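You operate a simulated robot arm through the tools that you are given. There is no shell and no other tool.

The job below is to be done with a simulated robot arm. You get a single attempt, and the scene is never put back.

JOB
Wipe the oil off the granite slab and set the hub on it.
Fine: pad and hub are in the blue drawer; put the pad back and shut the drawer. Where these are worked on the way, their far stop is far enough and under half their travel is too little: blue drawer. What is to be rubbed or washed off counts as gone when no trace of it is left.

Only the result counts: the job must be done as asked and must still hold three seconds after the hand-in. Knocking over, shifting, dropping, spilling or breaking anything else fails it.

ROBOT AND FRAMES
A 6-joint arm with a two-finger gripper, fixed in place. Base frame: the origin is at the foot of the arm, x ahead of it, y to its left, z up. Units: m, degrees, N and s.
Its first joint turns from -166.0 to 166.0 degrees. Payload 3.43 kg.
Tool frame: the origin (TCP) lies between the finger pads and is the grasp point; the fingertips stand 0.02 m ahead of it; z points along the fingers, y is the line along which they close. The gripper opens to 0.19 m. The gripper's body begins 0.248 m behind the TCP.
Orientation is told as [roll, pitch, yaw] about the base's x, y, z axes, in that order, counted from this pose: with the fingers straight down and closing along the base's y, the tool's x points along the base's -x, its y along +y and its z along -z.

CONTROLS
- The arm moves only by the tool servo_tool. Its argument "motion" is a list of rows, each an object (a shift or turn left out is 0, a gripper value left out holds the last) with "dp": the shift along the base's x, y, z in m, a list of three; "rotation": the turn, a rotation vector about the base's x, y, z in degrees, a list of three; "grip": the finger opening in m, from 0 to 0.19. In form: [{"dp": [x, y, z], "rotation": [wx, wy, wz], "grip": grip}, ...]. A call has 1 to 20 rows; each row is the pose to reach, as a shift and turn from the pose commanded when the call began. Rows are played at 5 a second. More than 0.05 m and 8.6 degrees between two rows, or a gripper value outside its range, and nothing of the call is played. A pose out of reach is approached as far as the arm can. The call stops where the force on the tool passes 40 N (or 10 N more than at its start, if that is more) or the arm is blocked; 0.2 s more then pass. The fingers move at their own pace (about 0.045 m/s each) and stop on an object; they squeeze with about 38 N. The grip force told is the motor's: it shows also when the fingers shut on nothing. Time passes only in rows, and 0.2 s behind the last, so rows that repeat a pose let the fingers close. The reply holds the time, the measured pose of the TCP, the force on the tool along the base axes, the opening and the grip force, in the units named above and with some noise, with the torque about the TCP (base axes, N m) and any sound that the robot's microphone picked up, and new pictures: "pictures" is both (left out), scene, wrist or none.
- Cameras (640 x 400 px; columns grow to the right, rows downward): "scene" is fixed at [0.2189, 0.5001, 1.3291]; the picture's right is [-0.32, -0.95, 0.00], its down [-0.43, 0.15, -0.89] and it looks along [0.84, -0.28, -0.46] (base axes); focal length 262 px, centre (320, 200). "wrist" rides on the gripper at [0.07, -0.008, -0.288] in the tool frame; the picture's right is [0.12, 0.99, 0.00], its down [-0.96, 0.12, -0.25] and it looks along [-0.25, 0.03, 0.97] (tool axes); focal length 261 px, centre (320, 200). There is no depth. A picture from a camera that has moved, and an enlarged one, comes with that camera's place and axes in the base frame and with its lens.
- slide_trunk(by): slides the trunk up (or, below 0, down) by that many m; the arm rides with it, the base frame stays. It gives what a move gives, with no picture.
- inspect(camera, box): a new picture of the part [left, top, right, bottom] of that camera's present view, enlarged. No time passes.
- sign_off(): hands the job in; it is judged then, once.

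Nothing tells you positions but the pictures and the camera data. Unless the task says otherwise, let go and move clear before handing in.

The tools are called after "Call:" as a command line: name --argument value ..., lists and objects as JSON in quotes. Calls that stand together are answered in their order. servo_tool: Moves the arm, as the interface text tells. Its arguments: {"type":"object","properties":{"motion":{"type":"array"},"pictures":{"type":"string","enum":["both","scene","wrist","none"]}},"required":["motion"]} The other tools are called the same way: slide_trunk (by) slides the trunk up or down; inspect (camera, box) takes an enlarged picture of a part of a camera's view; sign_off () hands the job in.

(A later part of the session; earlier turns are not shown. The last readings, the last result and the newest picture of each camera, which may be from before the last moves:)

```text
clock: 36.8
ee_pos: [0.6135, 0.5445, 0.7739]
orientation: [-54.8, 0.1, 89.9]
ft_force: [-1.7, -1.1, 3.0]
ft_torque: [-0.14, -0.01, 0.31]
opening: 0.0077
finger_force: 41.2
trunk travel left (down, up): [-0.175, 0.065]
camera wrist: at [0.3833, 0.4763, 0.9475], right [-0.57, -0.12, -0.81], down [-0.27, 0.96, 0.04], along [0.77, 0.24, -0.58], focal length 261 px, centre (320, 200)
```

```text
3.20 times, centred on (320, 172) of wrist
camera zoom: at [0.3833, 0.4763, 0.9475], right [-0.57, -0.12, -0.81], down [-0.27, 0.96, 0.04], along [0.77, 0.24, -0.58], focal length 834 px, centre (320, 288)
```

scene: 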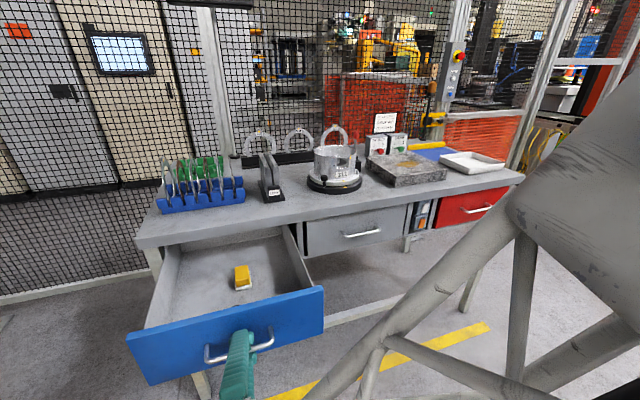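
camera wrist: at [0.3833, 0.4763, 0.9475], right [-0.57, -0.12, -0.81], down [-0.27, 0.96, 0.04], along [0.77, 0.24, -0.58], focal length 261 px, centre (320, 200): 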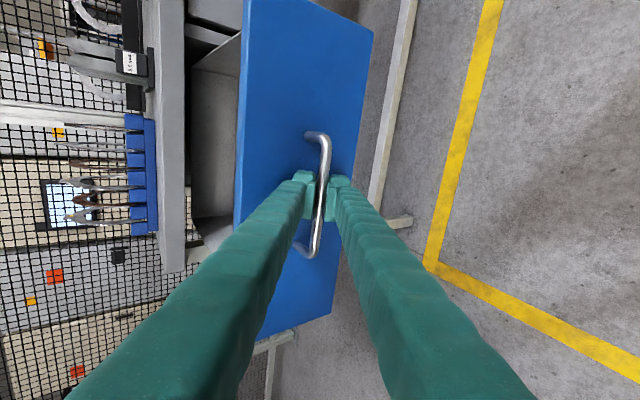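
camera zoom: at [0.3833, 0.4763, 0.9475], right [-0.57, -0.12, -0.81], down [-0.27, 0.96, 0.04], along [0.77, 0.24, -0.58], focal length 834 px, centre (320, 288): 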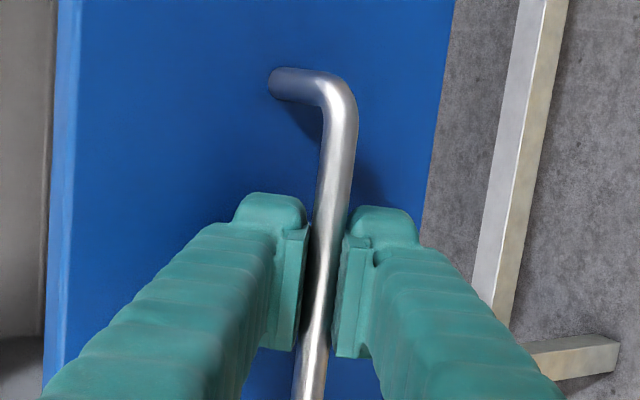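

The drawer's rear wall now shows near the table edge, so it's close to its stop. I'll pull slightly more to confirm.

Call:
servo_tool --motion '[{"dp": [-0.008, 0, 0.0]}, {"dp": [-0.016, 0, 0.0]}, {"dp": [-0.024, 0, 0.0]}, {"dp": [-0.024, 0, 0.0]}]'

```text
clock: 37.8
ee_pos: [0.5887, 0.5459, 0.7739]
orientation: [-54.8, 0.4, 89.8]
ft_force: [0.1, -6.3, 0.4]
ft_torque: [-0.57, 0.0, -0.24]
opening: 0.0076
finger_force: 41.8
trunk travel left (down, up): [-0.175, 0.065]
camera wrist: at [0.3579, 0.4765, 0.9475], right [-0.57, -0.12, -0.81], down [-0.27, 0.96, 0.04], along [0.78, 0.24, -0.58], focal length 261 px, centre (320, 200)
```

scene: 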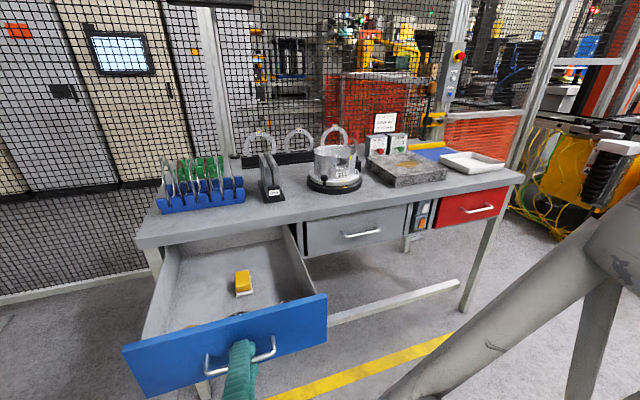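
wrist: 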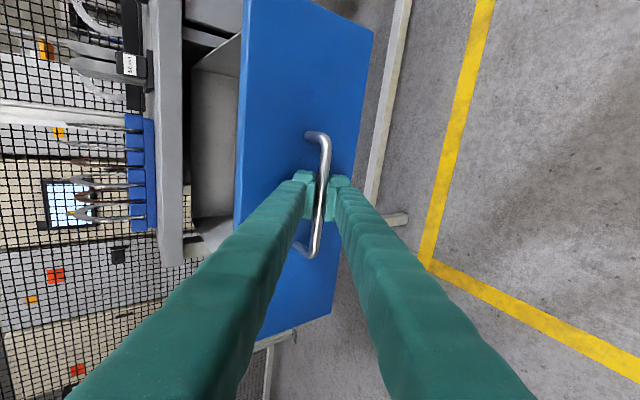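

It still moves freely (34 cm out). I'll keep pulling gently to find the far stop.

Call:
servo_tool --motion '[{"dp": [-0.012, 0, 0.0]}, {"dp": [-0.024, 0, 0.0]}, {"dp": [-0.036, 0, 0.0]}, {"dp": [-0.048, 0, 0.0]}, {"dp": [-0.06, 0, 0.0]}, {"dp": [-0.06, 0, 0.0]}]'

```text
clock: 39.0
ee_pos: [0.5334, 0.545, 0.7754]
orientation: [-55.0, 0.2, 89.8]
ft_force: [27.7, 4.6, -2.0]
ft_torque: [-0.06, -0.02, 0.33]
opening: 0.0074
finger_force: 40.9
trunk travel left (down, up): [-0.175, 0.065]
stopped in row 6: the force on the tool passed its limit at 49 N (the readings are from after the stop); the commanded pose is now the measured one
camera wrist: at [0.3027, 0.4767, 0.9469], right [-0.57, -0.12, -0.81], down [-0.27, 0.96, 0.04], along [0.78, 0.24, -0.58], focal length 261 px, centre (320, 200)
```

scene: 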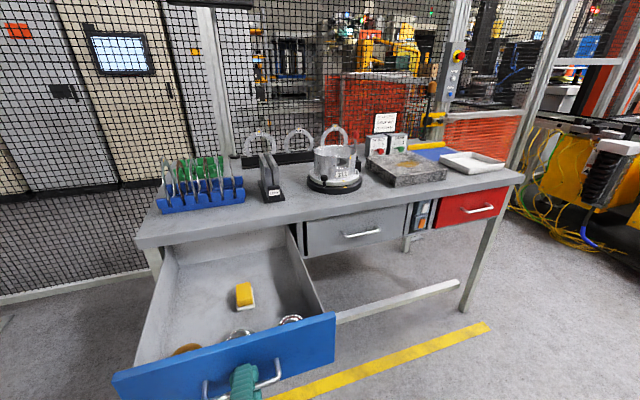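
wrist: 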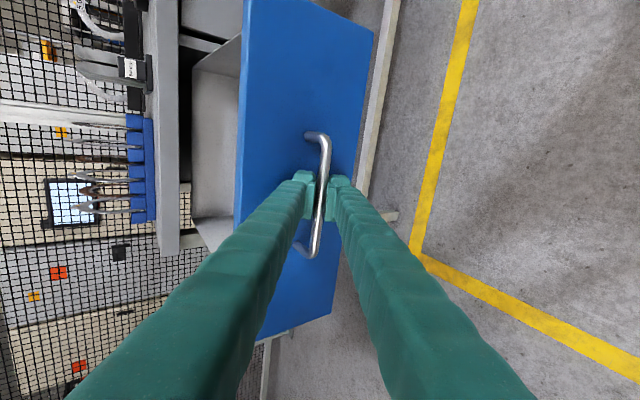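

The drawer hit its far stop (about 40 cm travel). Several items lie near the drawer's front. I'll release the handle, back off along the tool axis and rise.

Call:
servo_tool --motion '[{"grip": 0.036}, {"grip": 0.036}, {"dp": [-0.016, 0, 0.0115]}, {"dp": [-0.033, 0, 0.023]}, {"dp": [-0.049, 0, 0.0345]}, {"dp": [-0.065, 0, 0.046]}, {"dp": [-0.065, 0, 0.09]}, {"dp": [-0.065, 0, 0.135]}, {"dp": [-0.065, 0, 0.18]}, {"dp": [-0.065, 0, 0.22]}, {"dp": [-0.065, 0, 0.22]}]'

Call:
inspect --camera "scene" --box '[100, 230, 350, 390]'

```text
clock: 41.4
ee_pos: [0.4632, 0.547, 0.9962]
orientation: [-54.8, 0.2, 90.0]
ft_force: [0.4, 0.4, -0.3]
ft_torque: [-0.02, -0.01, 0.01]
opening: 0.036
finger_force: 0.1
trunk travel left (down, up): [-0.175, 0.065]
camera wrist: at [0.2329, 0.4771, 1.167], right [-0.57, -0.12, -0.81], down [-0.27, 0.96, 0.04], along [0.78, 0.24, -0.58], focal length 261 px, centre (320, 200)
```

scene: 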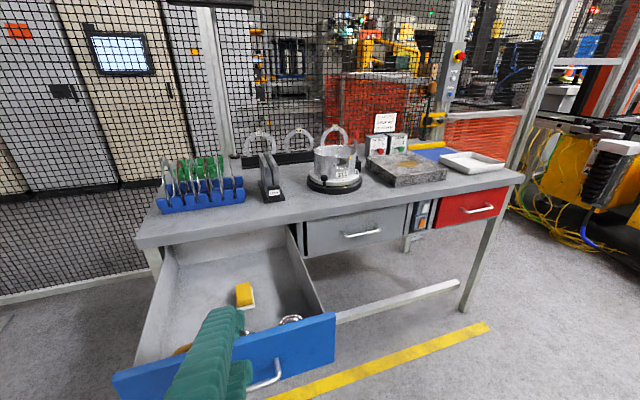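
wrist: 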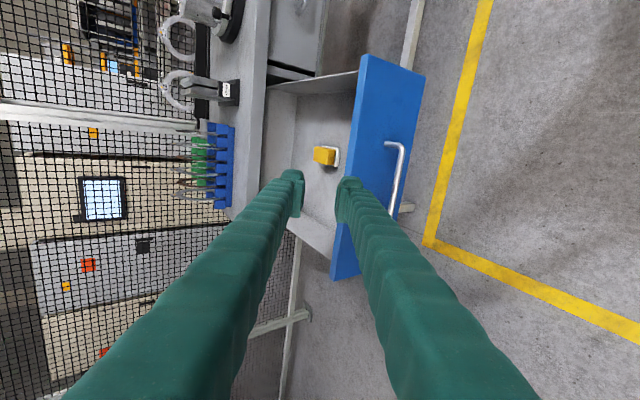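

```text
2.50 times, centred on (225, 310) of scene
camera zoom: at [0.2189, 0.5001, 1.3291], right [-0.32, -0.95, 0.0], down [-0.43, 0.15, -0.89], along [0.84, -0.28, -0.46], focal length 656 px, centre (558, -75)
```

zoom: 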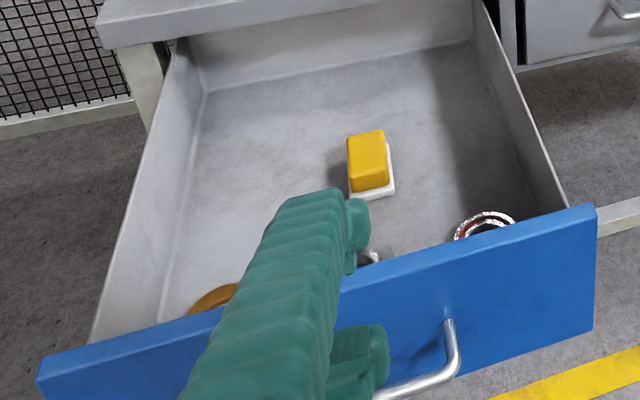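

I'll raise the hand and turn it back to yaw 0, then point it down over the drawer so the wrist camera sees inside.

Call:
servo_tool --motion '[{"dp": [0, 0, 0.02], "rotation": [6.7, 0, -4.7]}, {"dp": [0, 0, 0.04], "rotation": [13.4, 0, -9.4]}, {"dp": [0, 0, 0.06], "rotation": [20, 0, -14.1]}, {"dp": [0, 0, 0.08], "rotation": [26.7, 0, -18.8]}, {"dp": [0, 0, 0.1], "rotation": [33.4, 0, -23.5]}, {"dp": [0, 0, 0.12], "rotation": [40.1, 0, -28.3]}, {"dp": [0, 0, 0.14], "rotation": [46.8, 0, -33]}, {"dp": [0, 0, 0.16], "rotation": [53.4, 0, -37.7]}, {"dp": [0, 0, 0.18], "rotation": [60.1, 0, -42.4]}, {"dp": [0, 0, 0.2], "rotation": [66.8, 0, -47.1]}, {"dp": [0, 0, 0.2], "rotation": [73.5, 0, -51.8]}, {"dp": [0, 0, 0.2], "rotation": [73.5, 0, -51.8]}]' --pictures "none"

Call:
servo_tool --motion '[{"dp": [0.02, 0, 0.0], "rotation": [0, 8, 0], "grip": 0.12}, {"dp": [0.04, 0, 0.0], "rotation": [0, 16, 0]}, {"dp": [0.06, 0, 0.0], "rotation": [0, 24, 0]}, {"dp": [0.08, 0, 0.0], "rotation": [0, 32, 0]}, {"dp": [0.1, 0, 0.0], "rotation": [0, 40, 0]}, {"dp": [0.12, 0, 0.0], "rotation": [0, 48, 0]}, {"dp": [0.14, 0, 0.0], "rotation": [0, 54.8, 0]}, {"dp": [0.14, 0, 0.0], "rotation": [0, 54.8, 0]}]'

```text
clock: 44.0
ee_pos: [0.4655, 0.5455, 1.1963]
orientation: [-0.3, -54.7, 0.2]
ft_force: [0.8, 0.7, 0.1]
ft_torque: [0.0, 0.01, 0.01]
opening: 0.0362
finger_force: 0.2
trunk travel left (down, up): [-0.175, 0.065]
```

```text
clock: 45.8
ee_pos: [0.6045, 0.5474, 1.1958]
orientation: [-0.2, 0.2, 0.2]
ft_force: [0.7, -0.2, -0.2]
ft_torque: [-0.12, 0.13, -0.03]
opening: 0.1201
finger_force: 0.0
trunk travel left (down, up): [-0.175, 0.065]
camera wrist: at [0.5354, 0.5401, 1.4836], right [-0.12, 0.99, 0.0], down [0.96, 0.12, 0.24], along [0.24, 0.03, -0.97], focal length 261 px, centre (320, 200)
```

scene: 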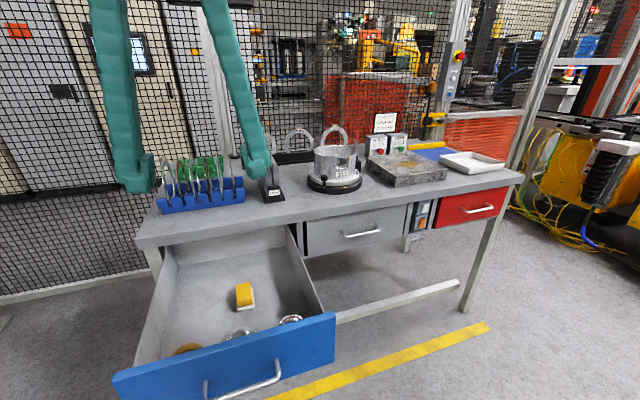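
wrist: 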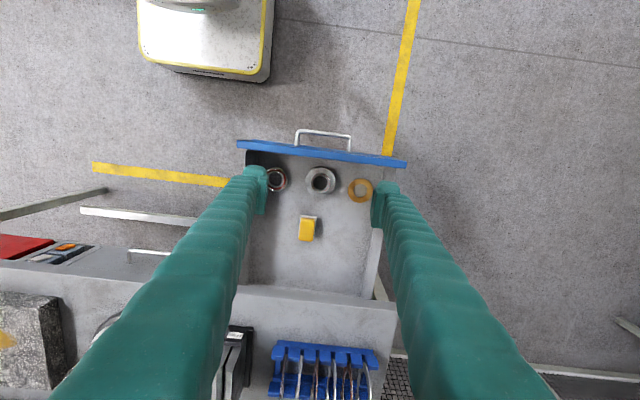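

Call:
inspect --camera "wrist" --box '[225, 130, 417, 250]'

Call:
inspect --camera "scene" --box '[150, 270, 320, 376]'

```text
3.33 times, centred on (321, 190) of wrist
camera zoom: at [0.5354, 0.5401, 1.4836], right [-0.12, 0.99, 0.0], down [0.96, 0.12, 0.24], along [0.24, 0.03, -0.97], focal length 869 px, centre (317, 233)
```

zoom: 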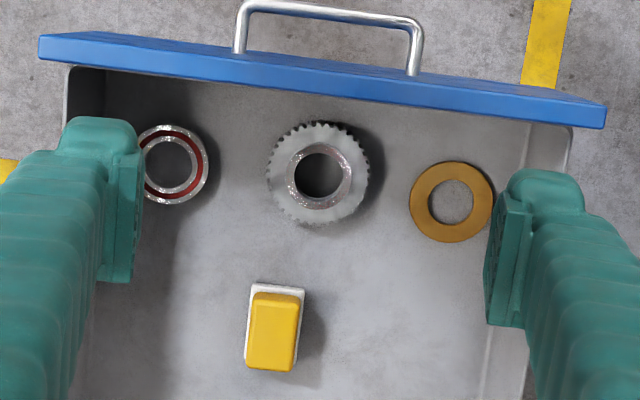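

```text
3.76 times, centred on (235, 323) of scene
camera zoom: at [0.2189, 0.5001, 1.3291], right [-0.32, -0.95, 0.0], down [-0.43, 0.15, -0.89], along [0.84, -0.28, -0.46], focal length 988 px, centre (640, -263)
```

zoom: 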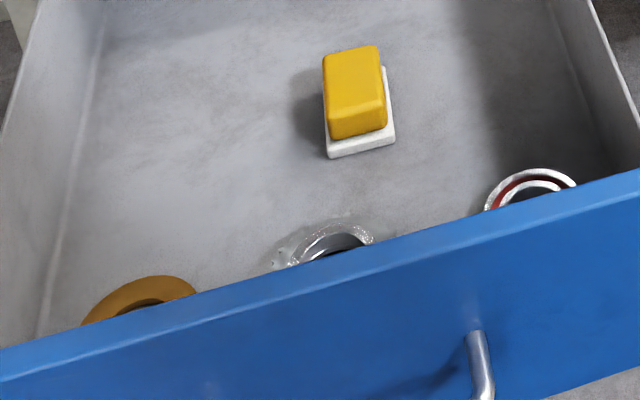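

The drawer holds a bearing, a toothed hub with a raised boss in the middle, a bronze ring, and the yellow-handled pad at about (0.822, 0.536, 0.73). Before grasping the pad I need a tilt that works both here and at the slab, so I'll test 35° at the slab empty-handed.

Call:
servo_tool --motion '[{"dp": [0.0, -0.03, 0.0], "rotation": [0, -8, 0]}, {"dp": [0.01, -0.07, 0.0], "rotation": [0, -16, 0]}, {"dp": [0.02, -0.11, 0.0], "rotation": [0, -24, 0]}, {"dp": [0.04, -0.15, 0.0], "rotation": [0, -32, 0]}, {"dp": [0.06, -0.19, 0.0], "rotation": [0, -35, 0]}, {"dp": [0.08, -0.23, 0.0], "rotation": [0, -35, 0]}, {"dp": [0.1, -0.27, 0.0], "rotation": [0, -35, 0]}, {"dp": [0.12, -0.31, 0.0], "rotation": [0, -35, 0]}, {"dp": [0.14, -0.35, 0.0], "rotation": [0, -35, 0]}, {"dp": [0.16, -0.39, 0.0], "rotation": [0, -35, 0]}, {"dp": [0.18, -0.43, 0.0], "rotation": [0, -35, 0]}, {"dp": [0.21, -0.47, 0.0], "rotation": [0, -35, 0]}, {"dp": [0.24, -0.51, 0.0], "rotation": [0, -35, 0]}, {"dp": [0.27, -0.55, 0.0], "rotation": [0, -35, 0]}, {"dp": [0.3, -0.59, 0.0], "rotation": [0, -35, 0]}, {"dp": [0.33, -0.63, 0.0], "rotation": [0, -35, 0]}, {"dp": [0.36, -0.67, 0.0], "rotation": [0, -35, 0]}, {"dp": [0.39, -0.71, 0.0], "rotation": [0, -35, 0]}, {"dp": [0.42, -0.75, 0.0], "rotation": [0, -35, 0]}]' --pictures "wrist"

```text
clock: 49.8
ee_pos: [1.0276, -0.2061, 1.1972]
orientation: [-0.3, -35.0, 0.3]
ft_force: [-0.2, -0.2, 1.3]
ft_torque: [-0.09, -0.02, 0.0]
opening: 0.1202
finger_force: 0.1
trunk travel left (down, up): [-0.175, 0.065]
camera wrist: at [0.8051, -0.2138, 1.392], right [-0.1, 0.99, -0.07], down [0.65, 0.12, 0.75], along [0.76, 0.03, -0.65], focal length 261 px, centre (320, 200)
```

wrist: 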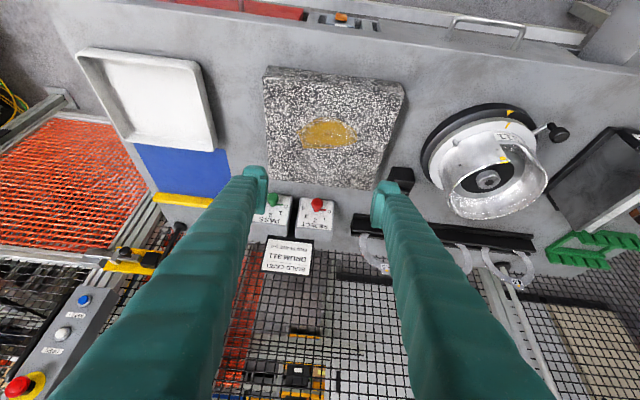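

Reachable so far at 35°. I'll descend to just above the slab's far oil edge to confirm it's reachable at working height.

Call:
servo_tool --motion '[{"dp": [0.025, -0.01, -0.033]}, {"dp": [0.05, -0.02, -0.066]}, {"dp": [0.075, -0.03, -0.1]}, {"dp": [0.1, -0.04, -0.133]}, {"dp": [0.125, -0.045, -0.16]}, {"dp": [0.145, -0.045, -0.165]}, {"dp": [0.145, -0.045, -0.165]}]'

```text
clock: 51.4
ee_pos: [1.1707, -0.2501, 1.0321]
orientation: [-0.2, -34.9, 0.1]
ft_force: [-0.1, -0.4, -1.3]
ft_torque: [-0.03, -0.03, -0.01]
opening: 0.1201
finger_force: 0.1
trunk travel left (down, up): [-0.175, 0.065]
camera wrist: at [0.9489, -0.2578, 1.228], right [-0.1, 0.99, -0.07], down [0.65, 0.12, 0.75], along [0.76, 0.03, -0.65], focal length 261 px, centre (320, 200)
```

scene: 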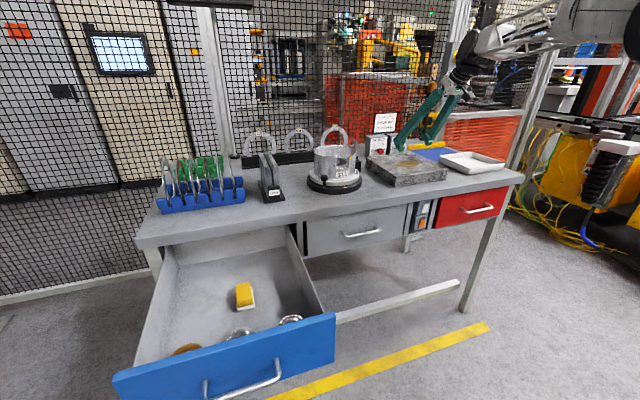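
wrist: 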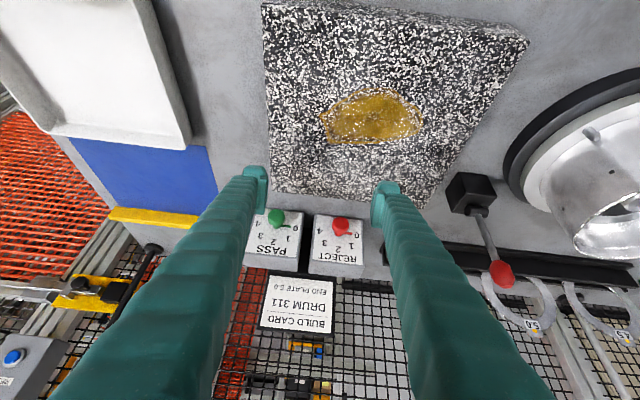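

At 35° the arm works right down at the slab; the oil spans about x 1.075–1.152, y -0.26 to -0.14. Now I go back over the open drawer to fetch the pad with this same tilt.

Call:
servo_tool --motion '[{"dp": [-0.03, 0, 0.035]}, {"dp": [-0.06, 0, 0.07]}, {"dp": [-0.09, 0, 0.105]}, {"dp": [-0.12, 0, 0.14]}, {"dp": [-0.155, 0.03, 0.15]}, {"dp": [-0.19, 0.065, 0.15]}, {"dp": [-0.22, 0.103, 0.15]}, {"dp": [-0.25, 0.142, 0.15]}, {"dp": [-0.27, 0.187, 0.15]}, {"dp": [-0.29, 0.232, 0.15]}, {"dp": [-0.31, 0.277, 0.15]}, {"dp": [-0.33, 0.322, 0.15]}, {"dp": [-0.35, 0.367, 0.15]}, {"dp": [-0.355, 0.415, 0.15]}, {"dp": [-0.355, 0.463, 0.15]}, {"dp": [-0.355, 0.511, 0.15]}, {"dp": [-0.355, 0.559, 0.15]}, {"dp": [-0.355, 0.607, 0.15]}, {"dp": [-0.355, 0.655, 0.15]}, {"dp": [-0.355, 0.703, 0.15]}]' --pictures "none"

Call:
servo_tool --motion '[{"dp": [0, 0.04, -0.02]}, {"dp": [0, 0.082, -0.04]}, {"dp": [0, 0.082, -0.085], "grip": 0.09}, {"dp": [0, 0.082, -0.13]}, {"dp": [0, 0.082, -0.175]}, {"dp": [0, 0.082, -0.22]}, {"dp": [0, 0.082, -0.26]}, {"dp": [0, 0.082, -0.26]}]'

```text
clock: 55.6
ee_pos: [0.8174, 0.4541, 1.184]
orientation: [-0.4, -34.9, 0.1]
ft_force: [0.4, -0.1, 0.3]
ft_torque: [0.13, 0.07, 0.13]
opening: 0.12
finger_force: 0.0
trunk travel left (down, up): [-0.175, 0.065]
```

```text
clock: 57.4
ee_pos: [0.8143, 0.5341, 0.9199]
orientation: [-0.4, -34.9, 0.3]
ft_force: [0.2, 0.2, -0.4]
ft_torque: [0.03, -0.01, 0.0]
opening: 0.0904
finger_force: 0.0
trunk travel left (down, up): [-0.175, 0.065]
camera wrist: at [0.5922, 0.5271, 1.1156], right [-0.1, 0.99, -0.07], down [0.65, 0.12, 0.75], along [0.76, 0.03, -0.65], focal length 261 px, centre (320, 200)
```

scene: 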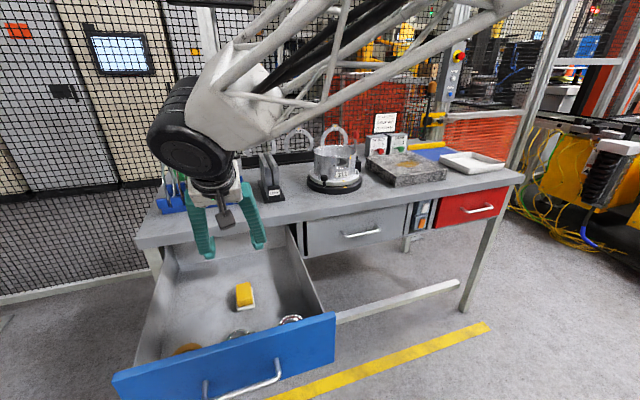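
wrist: 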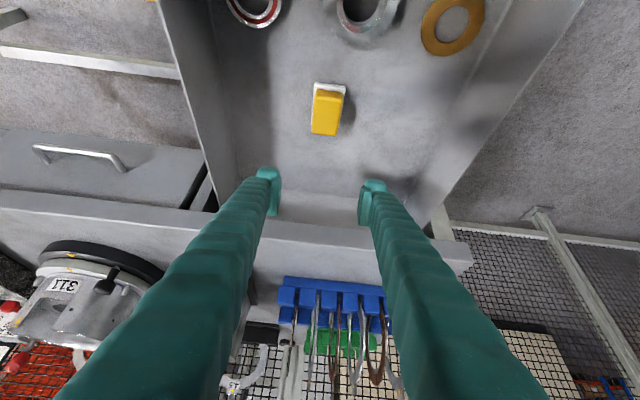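

The pad is in view below the fingers. I'll zoom to localize it precisely.

Call:
inspect --camera "wrist" --box '[264, 60, 392, 140]'

Call:
inspect --camera "scene" --box '[196, 260, 292, 320]'

```text
5.00 times, centred on (328, 100) of wrist
camera zoom: at [0.5922, 0.5271, 1.1156], right [-0.1, 0.99, -0.07], down [0.65, 0.12, 0.75], along [0.76, 0.03, -0.65], focal length 1303 px, centre (280, 700)
```

zoom: 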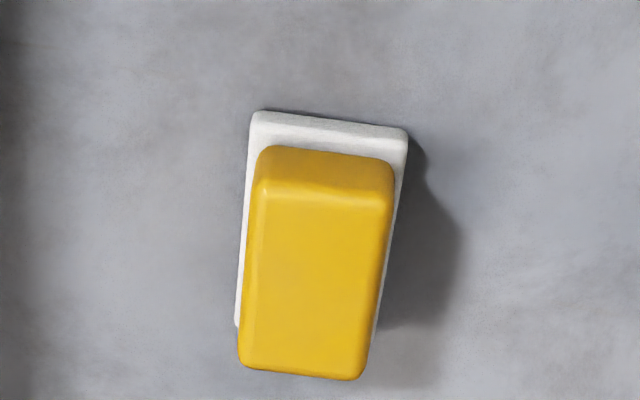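

```text
6.67 times, centred on (244, 290) of scene
camera zoom: at [0.2189, 0.5001, 1.3291], right [-0.32, -0.95, 0.0], down [-0.43, 0.15, -0.89], along [0.84, -0.28, -0.46], focal length 1750 px, centre (827, -400)
```

zoom: 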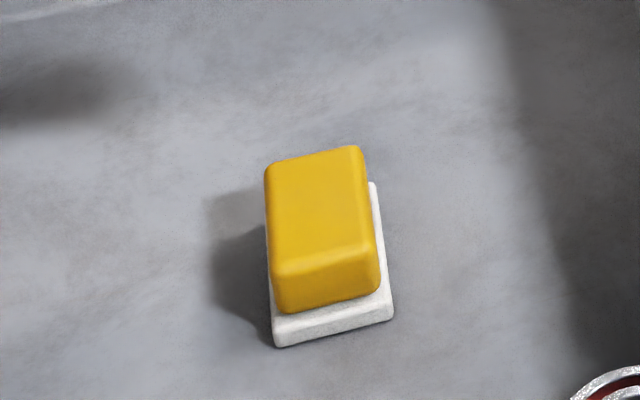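

The pad's yellow handle is centred at about (0.834, 0.535), top z≈0.725, with its base top at z≈0.70. I'll descend with fingers straddling it in y.

Call:
servo_tool --motion '[{"dp": [0.01, 0.0005, -0.04]}, {"dp": [0.0195, 0.001, -0.08]}, {"dp": [0.0195, 0.001, -0.12]}, {"dp": [0.0195, 0.001, -0.15]}, {"dp": [0.0195, 0.001, -0.15]}]'

Call:
inspect --camera "wrist" --box '[240, 120, 400, 220]'

Call:
inspect --camera "scene" --box '[180, 230, 308, 310]'

```text
clock: 58.6
ee_pos: [0.835, 0.5412, 0.7717]
orientation: [-0.3, -34.9, 0.1]
ft_force: [0.1, -0.8, 0.5]
ft_torque: [-0.01, -0.02, -0.03]
opening: 0.0902
finger_force: 0.0
trunk travel left (down, up): [-0.175, 0.065]
camera wrist: at [0.6129, 0.5329, 0.9666], right [-0.1, 0.99, -0.07], down [0.65, 0.12, 0.75], along [0.76, 0.03, -0.65], focal length 261 px, centre (320, 200)
```

scene: 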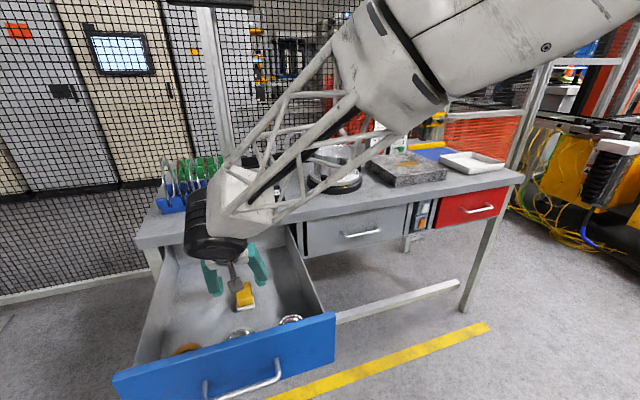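
wrist: 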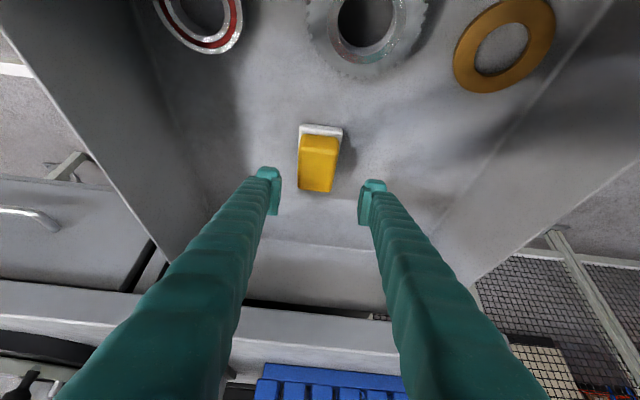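

```text
4.00 times, centred on (320, 170) of wrist
camera zoom: at [0.6129, 0.5329, 0.9666], right [-0.1, 0.99, -0.07], down [0.65, 0.12, 0.75], along [0.76, 0.03, -0.65], focal length 1043 px, centre (320, 320)
```

zoom: 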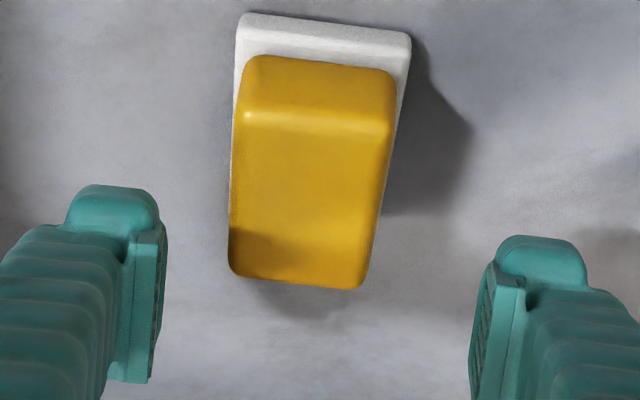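

```text
5.00 times, centred on (244, 270) of scene
camera zoom: at [0.2189, 0.5001, 1.3291], right [-0.32, -0.95, 0.0], down [-0.43, 0.15, -0.89], along [0.84, -0.28, -0.46], focal length 1312 px, centre (700, -150)
```

zoom: 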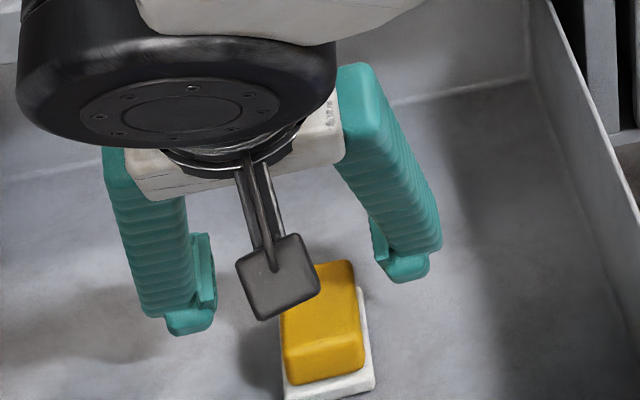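

Aligned in x; the pad sits about 6 mm toward -y. I'll correct that, lower the last 4 cm and close on the handle.

Call:
servo_tool --motion '[{"dp": [0, -0.0065, -0.01]}, {"dp": [0, -0.0065, -0.02]}, {"dp": [0, -0.0065, -0.03]}, {"dp": [0, -0.0065, -0.04]}, {"dp": [0, -0.0065, -0.04]}]' --pictures "none"

Call:
inspect --camera "wrist" --box '[240, 120, 400, 220]'

```text
clock: 59.8
ee_pos: [0.8346, 0.5314, 0.7316]
orientation: [-0.3, -34.9, 0.4]
ft_force: [-0.2, 0.3, 0.3]
ft_torque: [-0.03, -0.02, 0.0]
opening: 0.0902
finger_force: 0.2
trunk travel left (down, up): [-0.175, 0.065]
```

```text
4.00 times, centred on (320, 170) of wrist
camera zoom: at [0.6131, 0.5228, 0.927], right [-0.1, 0.99, -0.07], down [0.65, 0.12, 0.75], along [0.76, 0.03, -0.65], focal length 1043 px, centre (320, 320)
```

zoom: 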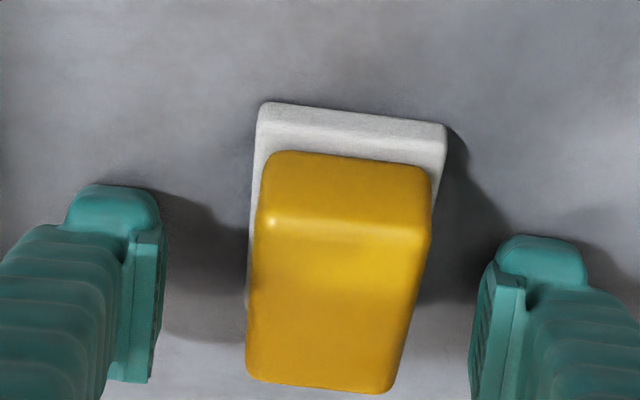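

The pad is about 3–4 mm toward +y of the hand's centre. I'll nudge over and close.

Call:
servo_tool --motion '[{"dp": [0, 0.003, 0.0]}, {"dp": [0, 0.003, 0.0], "grip": 0.06}, {"dp": [0, 0.003, 0.0], "grip": 0.06}, {"dp": [0, 0.003, 0.0], "grip": 0.03}, {"dp": [0, 0.003, 0.0], "grip": 0.03}, {"dp": [0, 0.003, 0.0], "grip": 0.03}]' --pictures "none"

Call:
inspect --camera "wrist" --box '[240, 120, 400, 220]'

```text
clock: 61.2
ee_pos: [0.835, 0.5339, 0.7316]
orientation: [-0.3, -34.9, 0.3]
ft_force: [-0.5, 0.7, 2.6]
ft_torque: [0.11, -0.01, 0.0]
opening: 0.0481
finger_force: 38.1
trunk travel left (down, up): [-0.175, 0.065]
```

```text
4.00 times, centred on (320, 170) of wrist
camera zoom: at [0.6134, 0.5255, 0.9266], right [-0.1, 0.99, -0.07], down [0.65, 0.12, 0.75], along [0.76, 0.03, -0.65], focal length 1043 px, centre (320, 320)
```

zoom: 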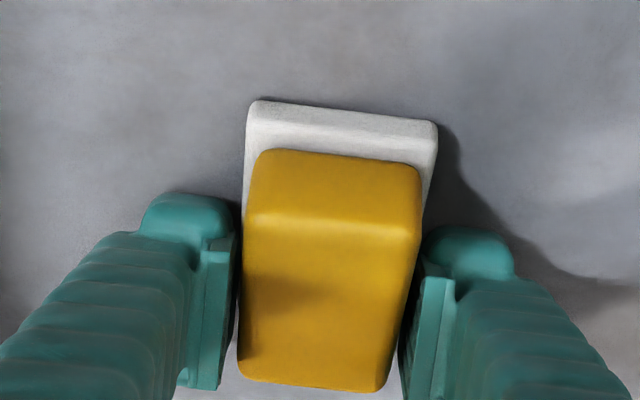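

The fingers hold the handle firmly (opening 48 mm, 38 N). I'll lift a little and check the pad comes along.

Call:
servo_tool --motion '[{"dp": [0, 0, 0.015]}, {"dp": [0, 0, 0.04]}, {"dp": [0, 0, 0.08]}, {"dp": [0, 0, 0.12]}, {"dp": [0, 0, 0.12]}]'

Call:
inspect --camera "wrist" --box '[240, 120, 400, 220]'

Call:
inspect --camera "scene" --box '[180, 200, 308, 280]'

```text
clock: 62.4
ee_pos: [0.8363, 0.5365, 0.8485]
orientation: [-0.3, -34.9, 0.3]
ft_force: [-0.5, 0.1, -1.0]
ft_torque: [-0.01, 0.0, 0.02]
opening: 0.0485
finger_force: 37.6
trunk travel left (down, up): [-0.175, 0.065]
camera wrist: at [0.6138, 0.5278, 1.0441], right [-0.1, 0.99, -0.07], down [0.65, 0.12, 0.75], along [0.76, 0.03, -0.65], focal length 261 px, centre (320, 200)
```

scene: 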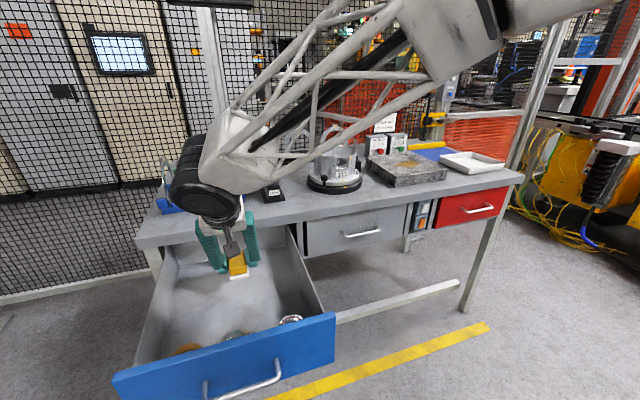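
wrist: 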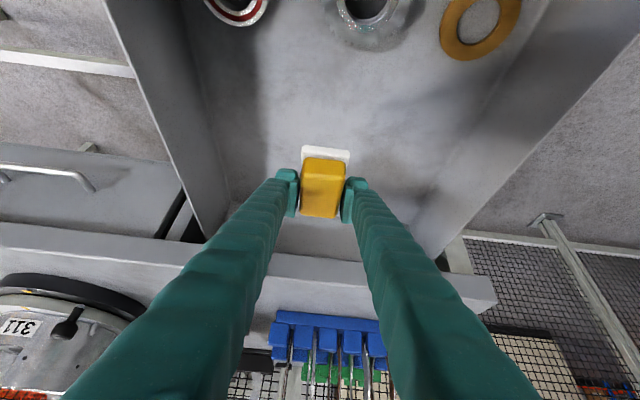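

```text
4.00 times, centred on (320, 170) of wrist
camera zoom: at [0.6138, 0.5278, 1.0441], right [-0.1, 0.99, -0.07], down [0.65, 0.12, 0.75], along [0.76, 0.03, -0.65], focal length 1043 px, centre (320, 320)
```

zoom: 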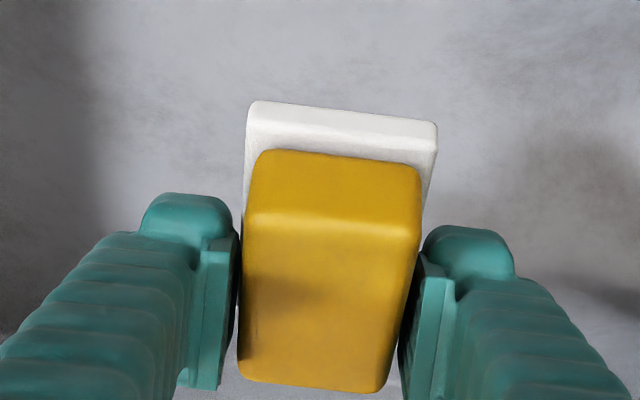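

```text
5.00 times, centred on (244, 240) of scene
camera zoom: at [0.2189, 0.5001, 1.3291], right [-0.32, -0.95, 0.0], down [-0.43, 0.15, -0.89], along [0.84, -0.28, -0.46], focal length 1312 px, centre (700, 0)
```

zoom: 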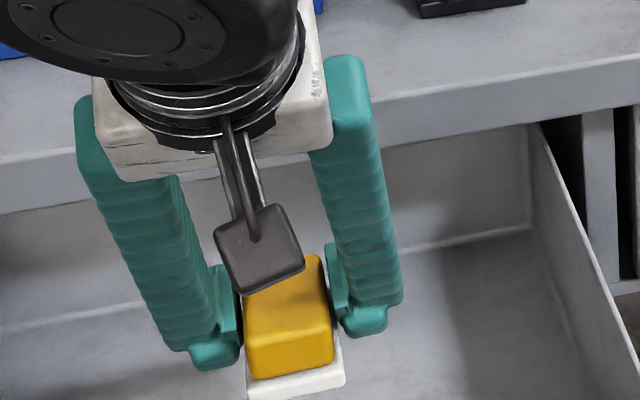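

The pad is held flat. I'll carry it high around the front of the bench over to the slab.

Call:
servo_tool --motion '[{"dp": [-0.01, 0, 0.045]}, {"dp": [-0.015, 0, 0.09]}, {"dp": [-0.015, 0, 0.135]}, {"dp": [-0.015, 0, 0.18]}, {"dp": [-0.015, 0, 0.225]}, {"dp": [-0.015, 0, 0.27]}, {"dp": [-0.015, 0, 0.31]}, {"dp": [-0.015, -0.04, 0.335]}, {"dp": [-0.015, -0.088, 0.335]}, {"dp": [-0.015, -0.136, 0.335]}, {"dp": [-0.015, -0.184, 0.335]}, {"dp": [-0.015, -0.232, 0.335]}, {"dp": [-0.015, -0.28, 0.335]}, {"dp": [-0.015, -0.328, 0.335]}, {"dp": [-0.01, -0.375, 0.335]}, {"dp": [0.0, -0.42, 0.335]}, {"dp": [0.02, -0.463, 0.335]}, {"dp": [0.045, -0.503, 0.335]}, {"dp": [0.07, -0.543, 0.335]}, {"dp": [0.095, -0.583, 0.335]}]' --pictures "none"

Call:
servo_tool --motion '[{"dp": [0.025, -0.035, 0.0]}, {"dp": [0.05, -0.07, -0.02]}, {"dp": [0.075, -0.1, -0.04]}, {"dp": [0.1, -0.125, -0.06]}, {"dp": [0.13, -0.14, -0.08]}, {"dp": [0.15, -0.15, -0.1]}, {"dp": [0.15, -0.15, -0.1]}]'

```text
clock: 66.6
ee_pos: [0.9301, -0.0508, 1.1843]
orientation: [-0.3, -35.1, 0.2]
ft_force: [-1.2, 1.3, -0.4]
ft_torque: [-0.12, -0.02, -0.09]
opening: 0.048
finger_force: 38.0
trunk travel left (down, up): [-0.175, 0.065]
```

```text
clock: 68.2
ee_pos: [1.0822, -0.1979, 1.0822]
orientation: [-0.3, -34.9, 0.3]
ft_force: [-0.2, 0.0, -0.9]
ft_torque: [0.03, -0.02, 0.01]
opening: 0.0483
finger_force: 38.1
trunk travel left (down, up): [-0.175, 0.065]
camera wrist: at [0.8595, -0.2071, 1.2777], right [-0.1, 0.99, -0.07], down [0.65, 0.12, 0.75], along [0.76, 0.03, -0.65], focal length 261 px, centre (320, 200)
```

scene: 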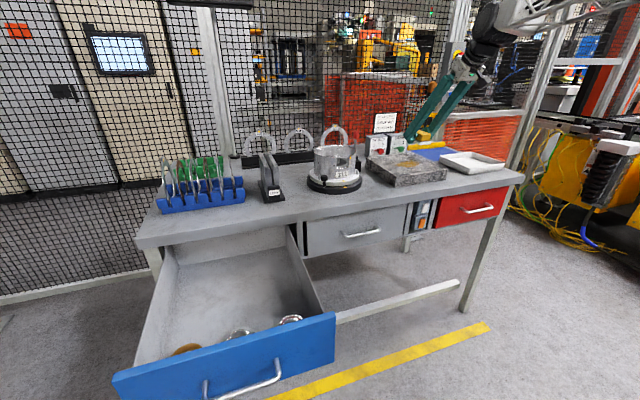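
wrist: 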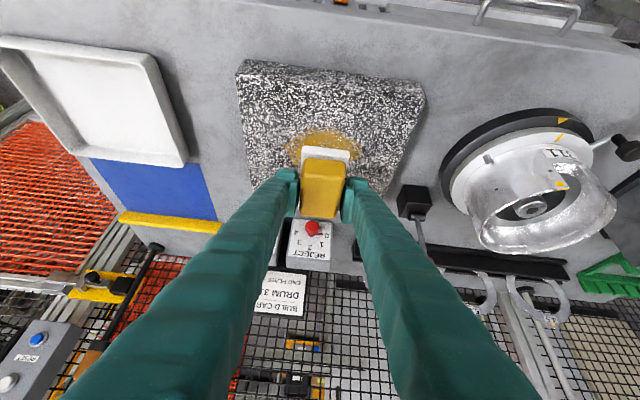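

The pad hangs over the oil. I'll lower it onto the slab in small steps and watch the contact force.

Call:
servo_tool --motion '[{"dp": [0.015, 0, -0.03]}, {"dp": [0.03, 0, -0.06]}, {"dp": [0.031, 0, -0.075]}, {"dp": [0.031, 0, -0.079]}, {"dp": [0.031, 0, -0.082]}, {"dp": [0.031, 0, -0.085]}, {"dp": [0.031, 0, -0.088]}]' --pictures "none"

```text
clock: 69.8
ee_pos: [1.1125, -0.1997, 0.996]
orientation: [-0.3, -34.9, 0.1]
ft_force: [-0.2, -0.6, -0.1]
ft_torque: [0.04, -0.01, 0.0]
opening: 0.0481
finger_force: 38.1
trunk travel left (down, up): [-0.175, 0.065]
```

Call:
servo_tool --motion '[{"dp": [0, 0, -0.002]}, {"dp": [0, 0, -0.004]}, {"dp": [0, 0, -0.006]}]' --pictures "none"

Call:
inspect --camera "scene" --box '[356, 110, 484, 190]'

```text
clock: 70.6
ee_pos: [1.1128, -0.1981, 0.9931]
orientation: [-0.2, -34.9, 0.2]
ft_force: [-0.5, -1.6, -0.5]
ft_torque: [-0.02, 0.02, -0.01]
opening: 0.048
finger_force: 37.7
trunk travel left (down, up): [-0.175, 0.065]
```

```text
5.00 times, centred on (420, 150) of scene
camera zoom: at [0.2189, 0.5001, 1.3291], right [-0.32, -0.95, 0.0], down [-0.43, 0.15, -0.89], along [0.84, -0.28, -0.46], focal length 1312 px, centre (-180, 450)
```

zoom: 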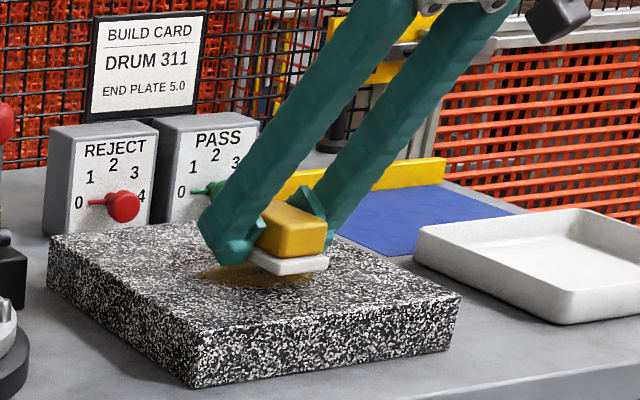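

The pad still hovers about a centimetre above the slab. I'll keep lowering in 3 mm steps.

Call:
servo_tool --motion '[{"dp": [0, 0, -0.003]}, {"dp": [0, 0, -0.006]}, {"dp": [0, 0, -0.009]}, {"dp": [0, 0, -0.009]}]' --pictures "none"

```text
clock: 71.6
ee_pos: [1.1112, -0.2, 0.9817]
orientation: [-0.2, -34.9, 0.2]
ft_force: [0.0, 1.8, -0.8]
ft_torque: [0.01, 0.0, -0.01]
opening: 0.0481
finger_force: 37.5
trunk travel left (down, up): [-0.175, 0.065]
```

Call:
servo_tool --motion '[{"dp": [0, 0, -0.003]}, {"dp": [0, 0, -0.005]}, {"dp": [0, 0, -0.007]}, {"dp": [0, 0, -0.007]}]' --pictures "none"

Call:
inspect --camera "scene" --box '[356, 110, 484, 190]'

```text
clock: 72.6
ee_pos: [1.1102, -0.1996, 0.9753]
orientation: [-0.3, -34.8, 0.2]
ft_force: [0.1, 0.2, 0.4]
ft_torque: [-0.01, -0.02, 0.0]
opening: 0.0482
finger_force: 38.5
trunk travel left (down, up): [-0.175, 0.065]
```

```text
5.00 times, centred on (420, 150) of scene
camera zoom: at [0.2189, 0.5001, 1.3291], right [-0.32, -0.95, 0.0], down [-0.43, 0.15, -0.89], along [0.84, -0.28, -0.46], focal length 1312 px, centre (-180, 450)
```

zoom: 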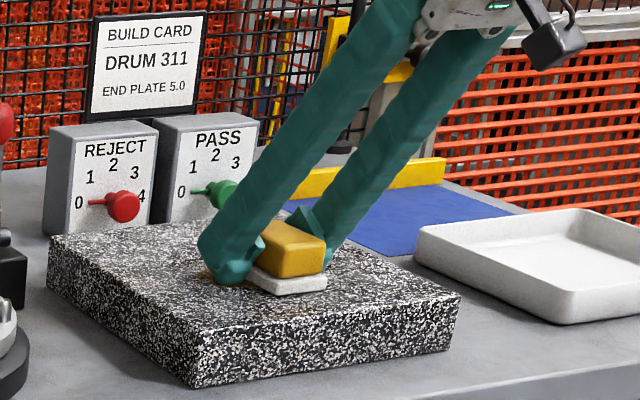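

Almost touching. I'll continue in 2 mm steps until the force rises.

Call:
servo_tool --motion '[{"dp": [0, 0, -0.002]}, {"dp": [0, 0, -0.004]}, {"dp": [0, 0, -0.006]}]' --pictures "none"

```text
clock: 73.4
ee_pos: [1.1116, -0.1988, 0.9745]
orientation: [-0.4, -35.3, 0.3]
ft_force: [-1.3, -2.9, 36.5]
ft_torque: [0.28, 0.87, 0.19]
opening: 0.0483
finger_force: 37.1
trunk travel left (down, up): [-0.175, 0.065]
```

Contact: slab surface corresponds to TCP z≈0.9745. I'll ease to a lighter press and start wiping strokes along y over the oil.

Call:
servo_tool --motion '[{"dp": [0, 0, 0.0035]}, {"dp": [0, -0.02, 0.0035]}, {"dp": [0, -0.04, 0.0035]}, {"dp": [0, -0.06, 0.0035]}, {"dp": [0, -0.08, 0.0035]}, {"dp": [0, -0.06, 0.0035]}, {"dp": [0, -0.04, 0.0035]}, {"dp": [0, -0.02, 0.0035]}, {"dp": [0, 0.0, 0.0035]}, {"dp": [0, 0.02, 0.0035]}, {"dp": [0, 0.04, 0.0035]}, {"dp": [0, 0.06, 0.0035]}, {"dp": [0, 0.08, 0.0035]}]'

Call:
inspect --camera "scene" --box '[356, 110, 484, 190]'

```text
clock: 75.5
ee_pos: [1.1128, -0.1944, 0.9751]
orientation: [-0.3, -35.1, 0.4]
ft_force: [-1.7, 4.7, 13.2]
ft_torque: [1.08, -0.83, 0.15]
opening: 0.0482
finger_force: 37.2
trunk travel left (down, up): [-0.175, 0.065]
stopped in row 10: the force on the tool passed its limit at 54 N (the readings are from after the stop); the commanded pose is now the measured one
camera wrist: at [0.8906, -0.2039, 1.1701], right [-0.1, 0.99, -0.07], down [0.64, 0.12, 0.75], along [0.76, 0.03, -0.65], focal length 261 px, centre (320, 200)
```

scene: 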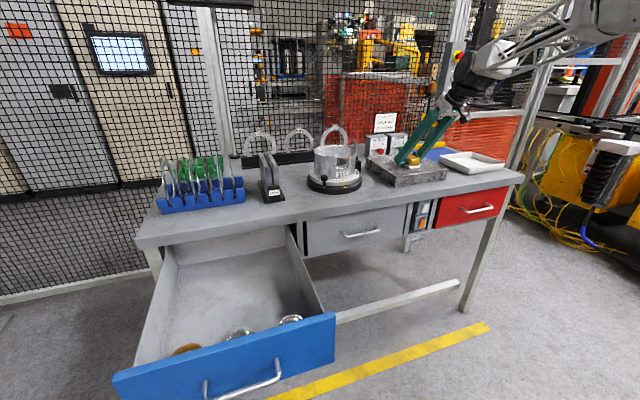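
wrist: 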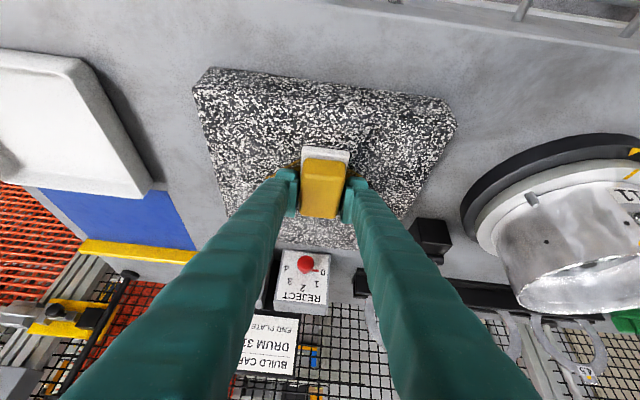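

```text
5.00 times, centred on (420, 150) of scene
camera zoom: at [0.2189, 0.5001, 1.3291], right [-0.32, -0.95, 0.0], down [-0.43, 0.15, -0.89], along [0.84, -0.28, -0.46], focal length 1312 px, centre (-180, 450)
```

zoom: 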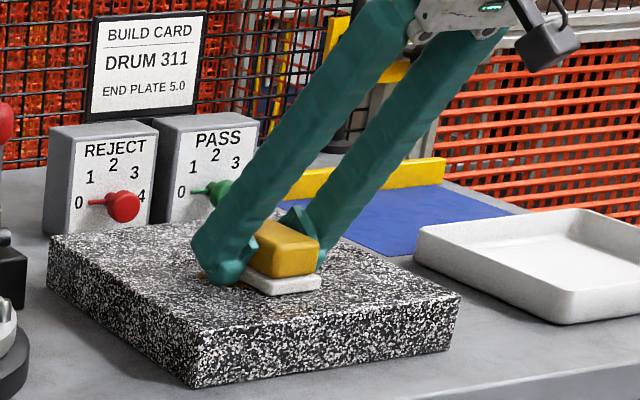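

The slab hasn't moved and wiping has started; force peaked at 54 N, so I'll press more lightly and move slower.

Call:
servo_tool --motion '[{"dp": [0, 0.015, 0.0]}, {"dp": [0, 0.03, 0.0]}, {"dp": [0, 0.045, 0.0]}, {"dp": [0, 0.06, 0.0]}, {"dp": [0, 0.075, 0.0]}, {"dp": [0, 0.075, 0.0]}]'

Call:
inspect --camera "wrist" --box '[180, 60, 460, 235]'

```text
clock: 76.9
ee_pos: [1.1108, -0.1238, 0.9755]
orientation: [-0.3, -34.9, 0.4]
ft_force: [-1.4, 0.0, 4.5]
ft_torque: [0.1, -0.05, -0.01]
opening: 0.0484
finger_force: 38.1
trunk travel left (down, up): [-0.175, 0.065]
camera wrist: at [0.8888, -0.1317, 1.1705], right [-0.1, 0.99, -0.07], down [0.65, 0.12, 0.75], along [0.76, 0.03, -0.65], focal length 261 px, centre (320, 200)
```

scene: 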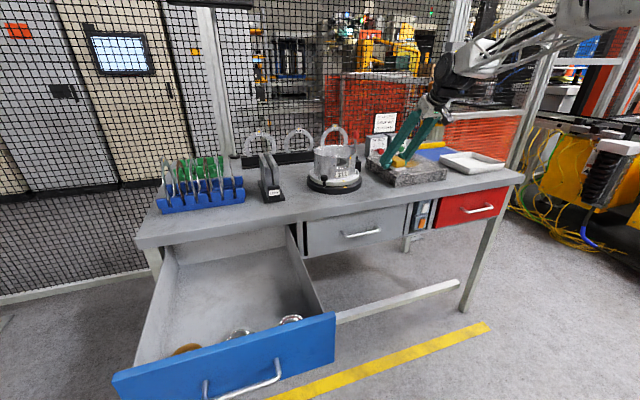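
wrist: 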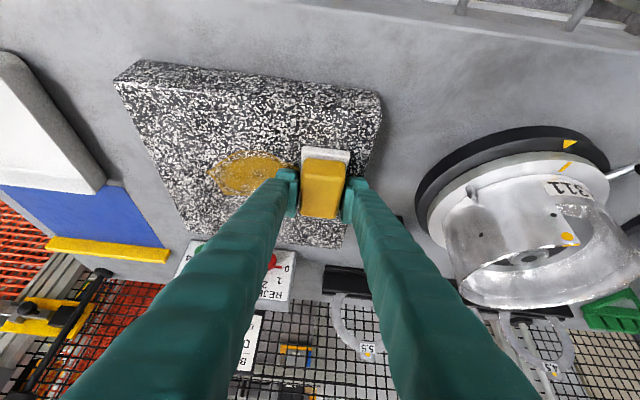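

```text
2.29 times, centred on (320, 148) of wrist
camera zoom: at [0.8888, -0.1317, 1.1705], right [-0.1, 0.99, -0.07], down [0.65, 0.12, 0.75], along [0.76, 0.03, -0.65], focal length 596 px, centre (320, 320)
```

zoom: 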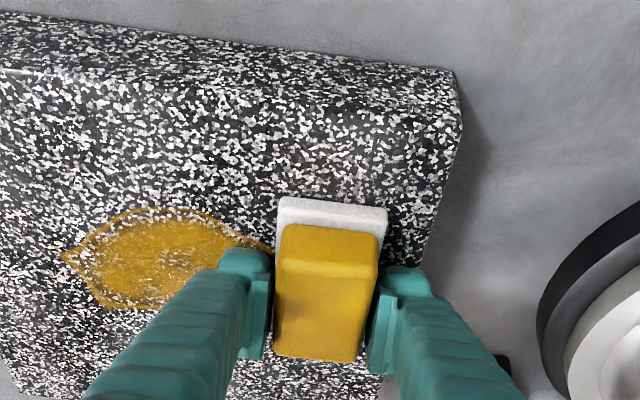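

The oil is still there but thinner in places; recomputed with the true slab height it spans x≈1.085–1.17, y≈-0.275 to -0.145. I'll shift 2 cm forward, press slightly more and sweep the whole width.

Call:
servo_tool --motion '[{"dp": [0.01, 0, -0.0005]}, {"dp": [0.02, 0, -0.001]}, {"dp": [0.02, -0.02, -0.001]}, {"dp": [0.02, -0.04, -0.001]}, {"dp": [0.02, -0.06, -0.001]}, {"dp": [0.02, -0.08, -0.001]}, {"dp": [0.02, -0.1, -0.001]}, {"dp": [0.02, -0.12, -0.001]}, {"dp": [0.02, -0.14, -0.001]}, {"dp": [0.02, -0.16, -0.001]}, {"dp": [0.02, -0.17, -0.001]}, {"dp": [0.02, -0.17, -0.001]}]'

Call:
inspect --camera "wrist" --box '[240, 60, 520, 235]'

```text
clock: 79.5
ee_pos: [1.1325, -0.2961, 0.9747]
orientation: [-0.3, -35.0, 0.4]
ft_force: [-0.1, 1.3, 10.1]
ft_torque: [0.19, -0.1, 0.03]
opening: 0.0486
finger_force: 38.0
trunk travel left (down, up): [-0.175, 0.065]
camera wrist: at [0.9102, -0.3039, 1.1703], right [-0.1, 0.99, -0.07], down [0.65, 0.12, 0.75], along [0.76, 0.03, -0.65], focal length 261 px, centre (320, 200)
```

scene: 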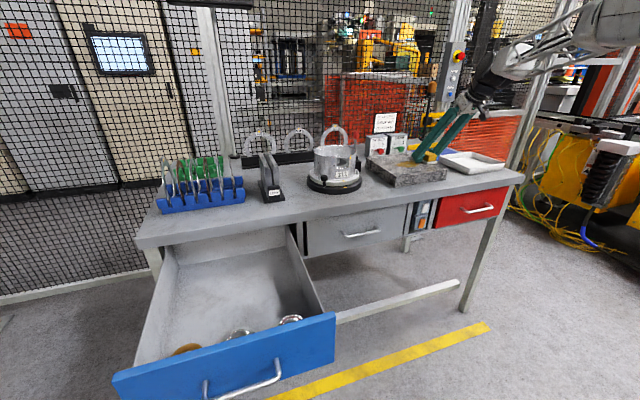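
wrist: 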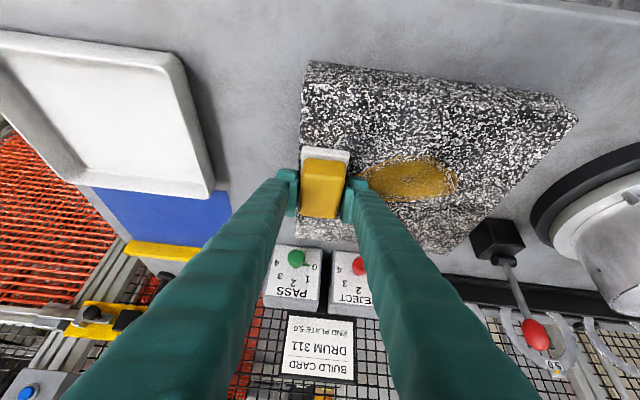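

```text
2.29 times, centred on (380, 148) of wrist
camera zoom: at [0.9102, -0.3039, 1.1703], right [-0.1, 0.99, -0.07], down [0.65, 0.12, 0.75], along [0.76, 0.03, -0.65], focal length 596 px, centre (183, 320)
```

zoom: 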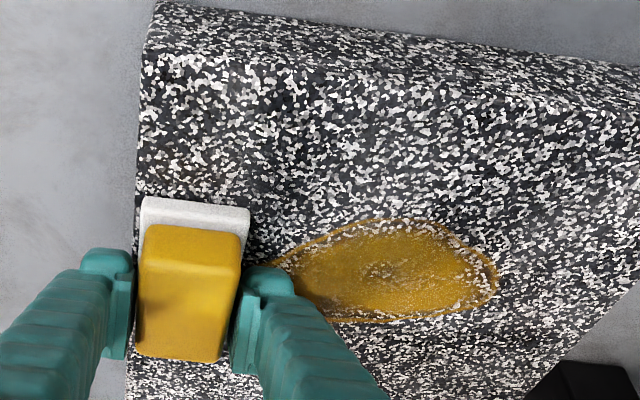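

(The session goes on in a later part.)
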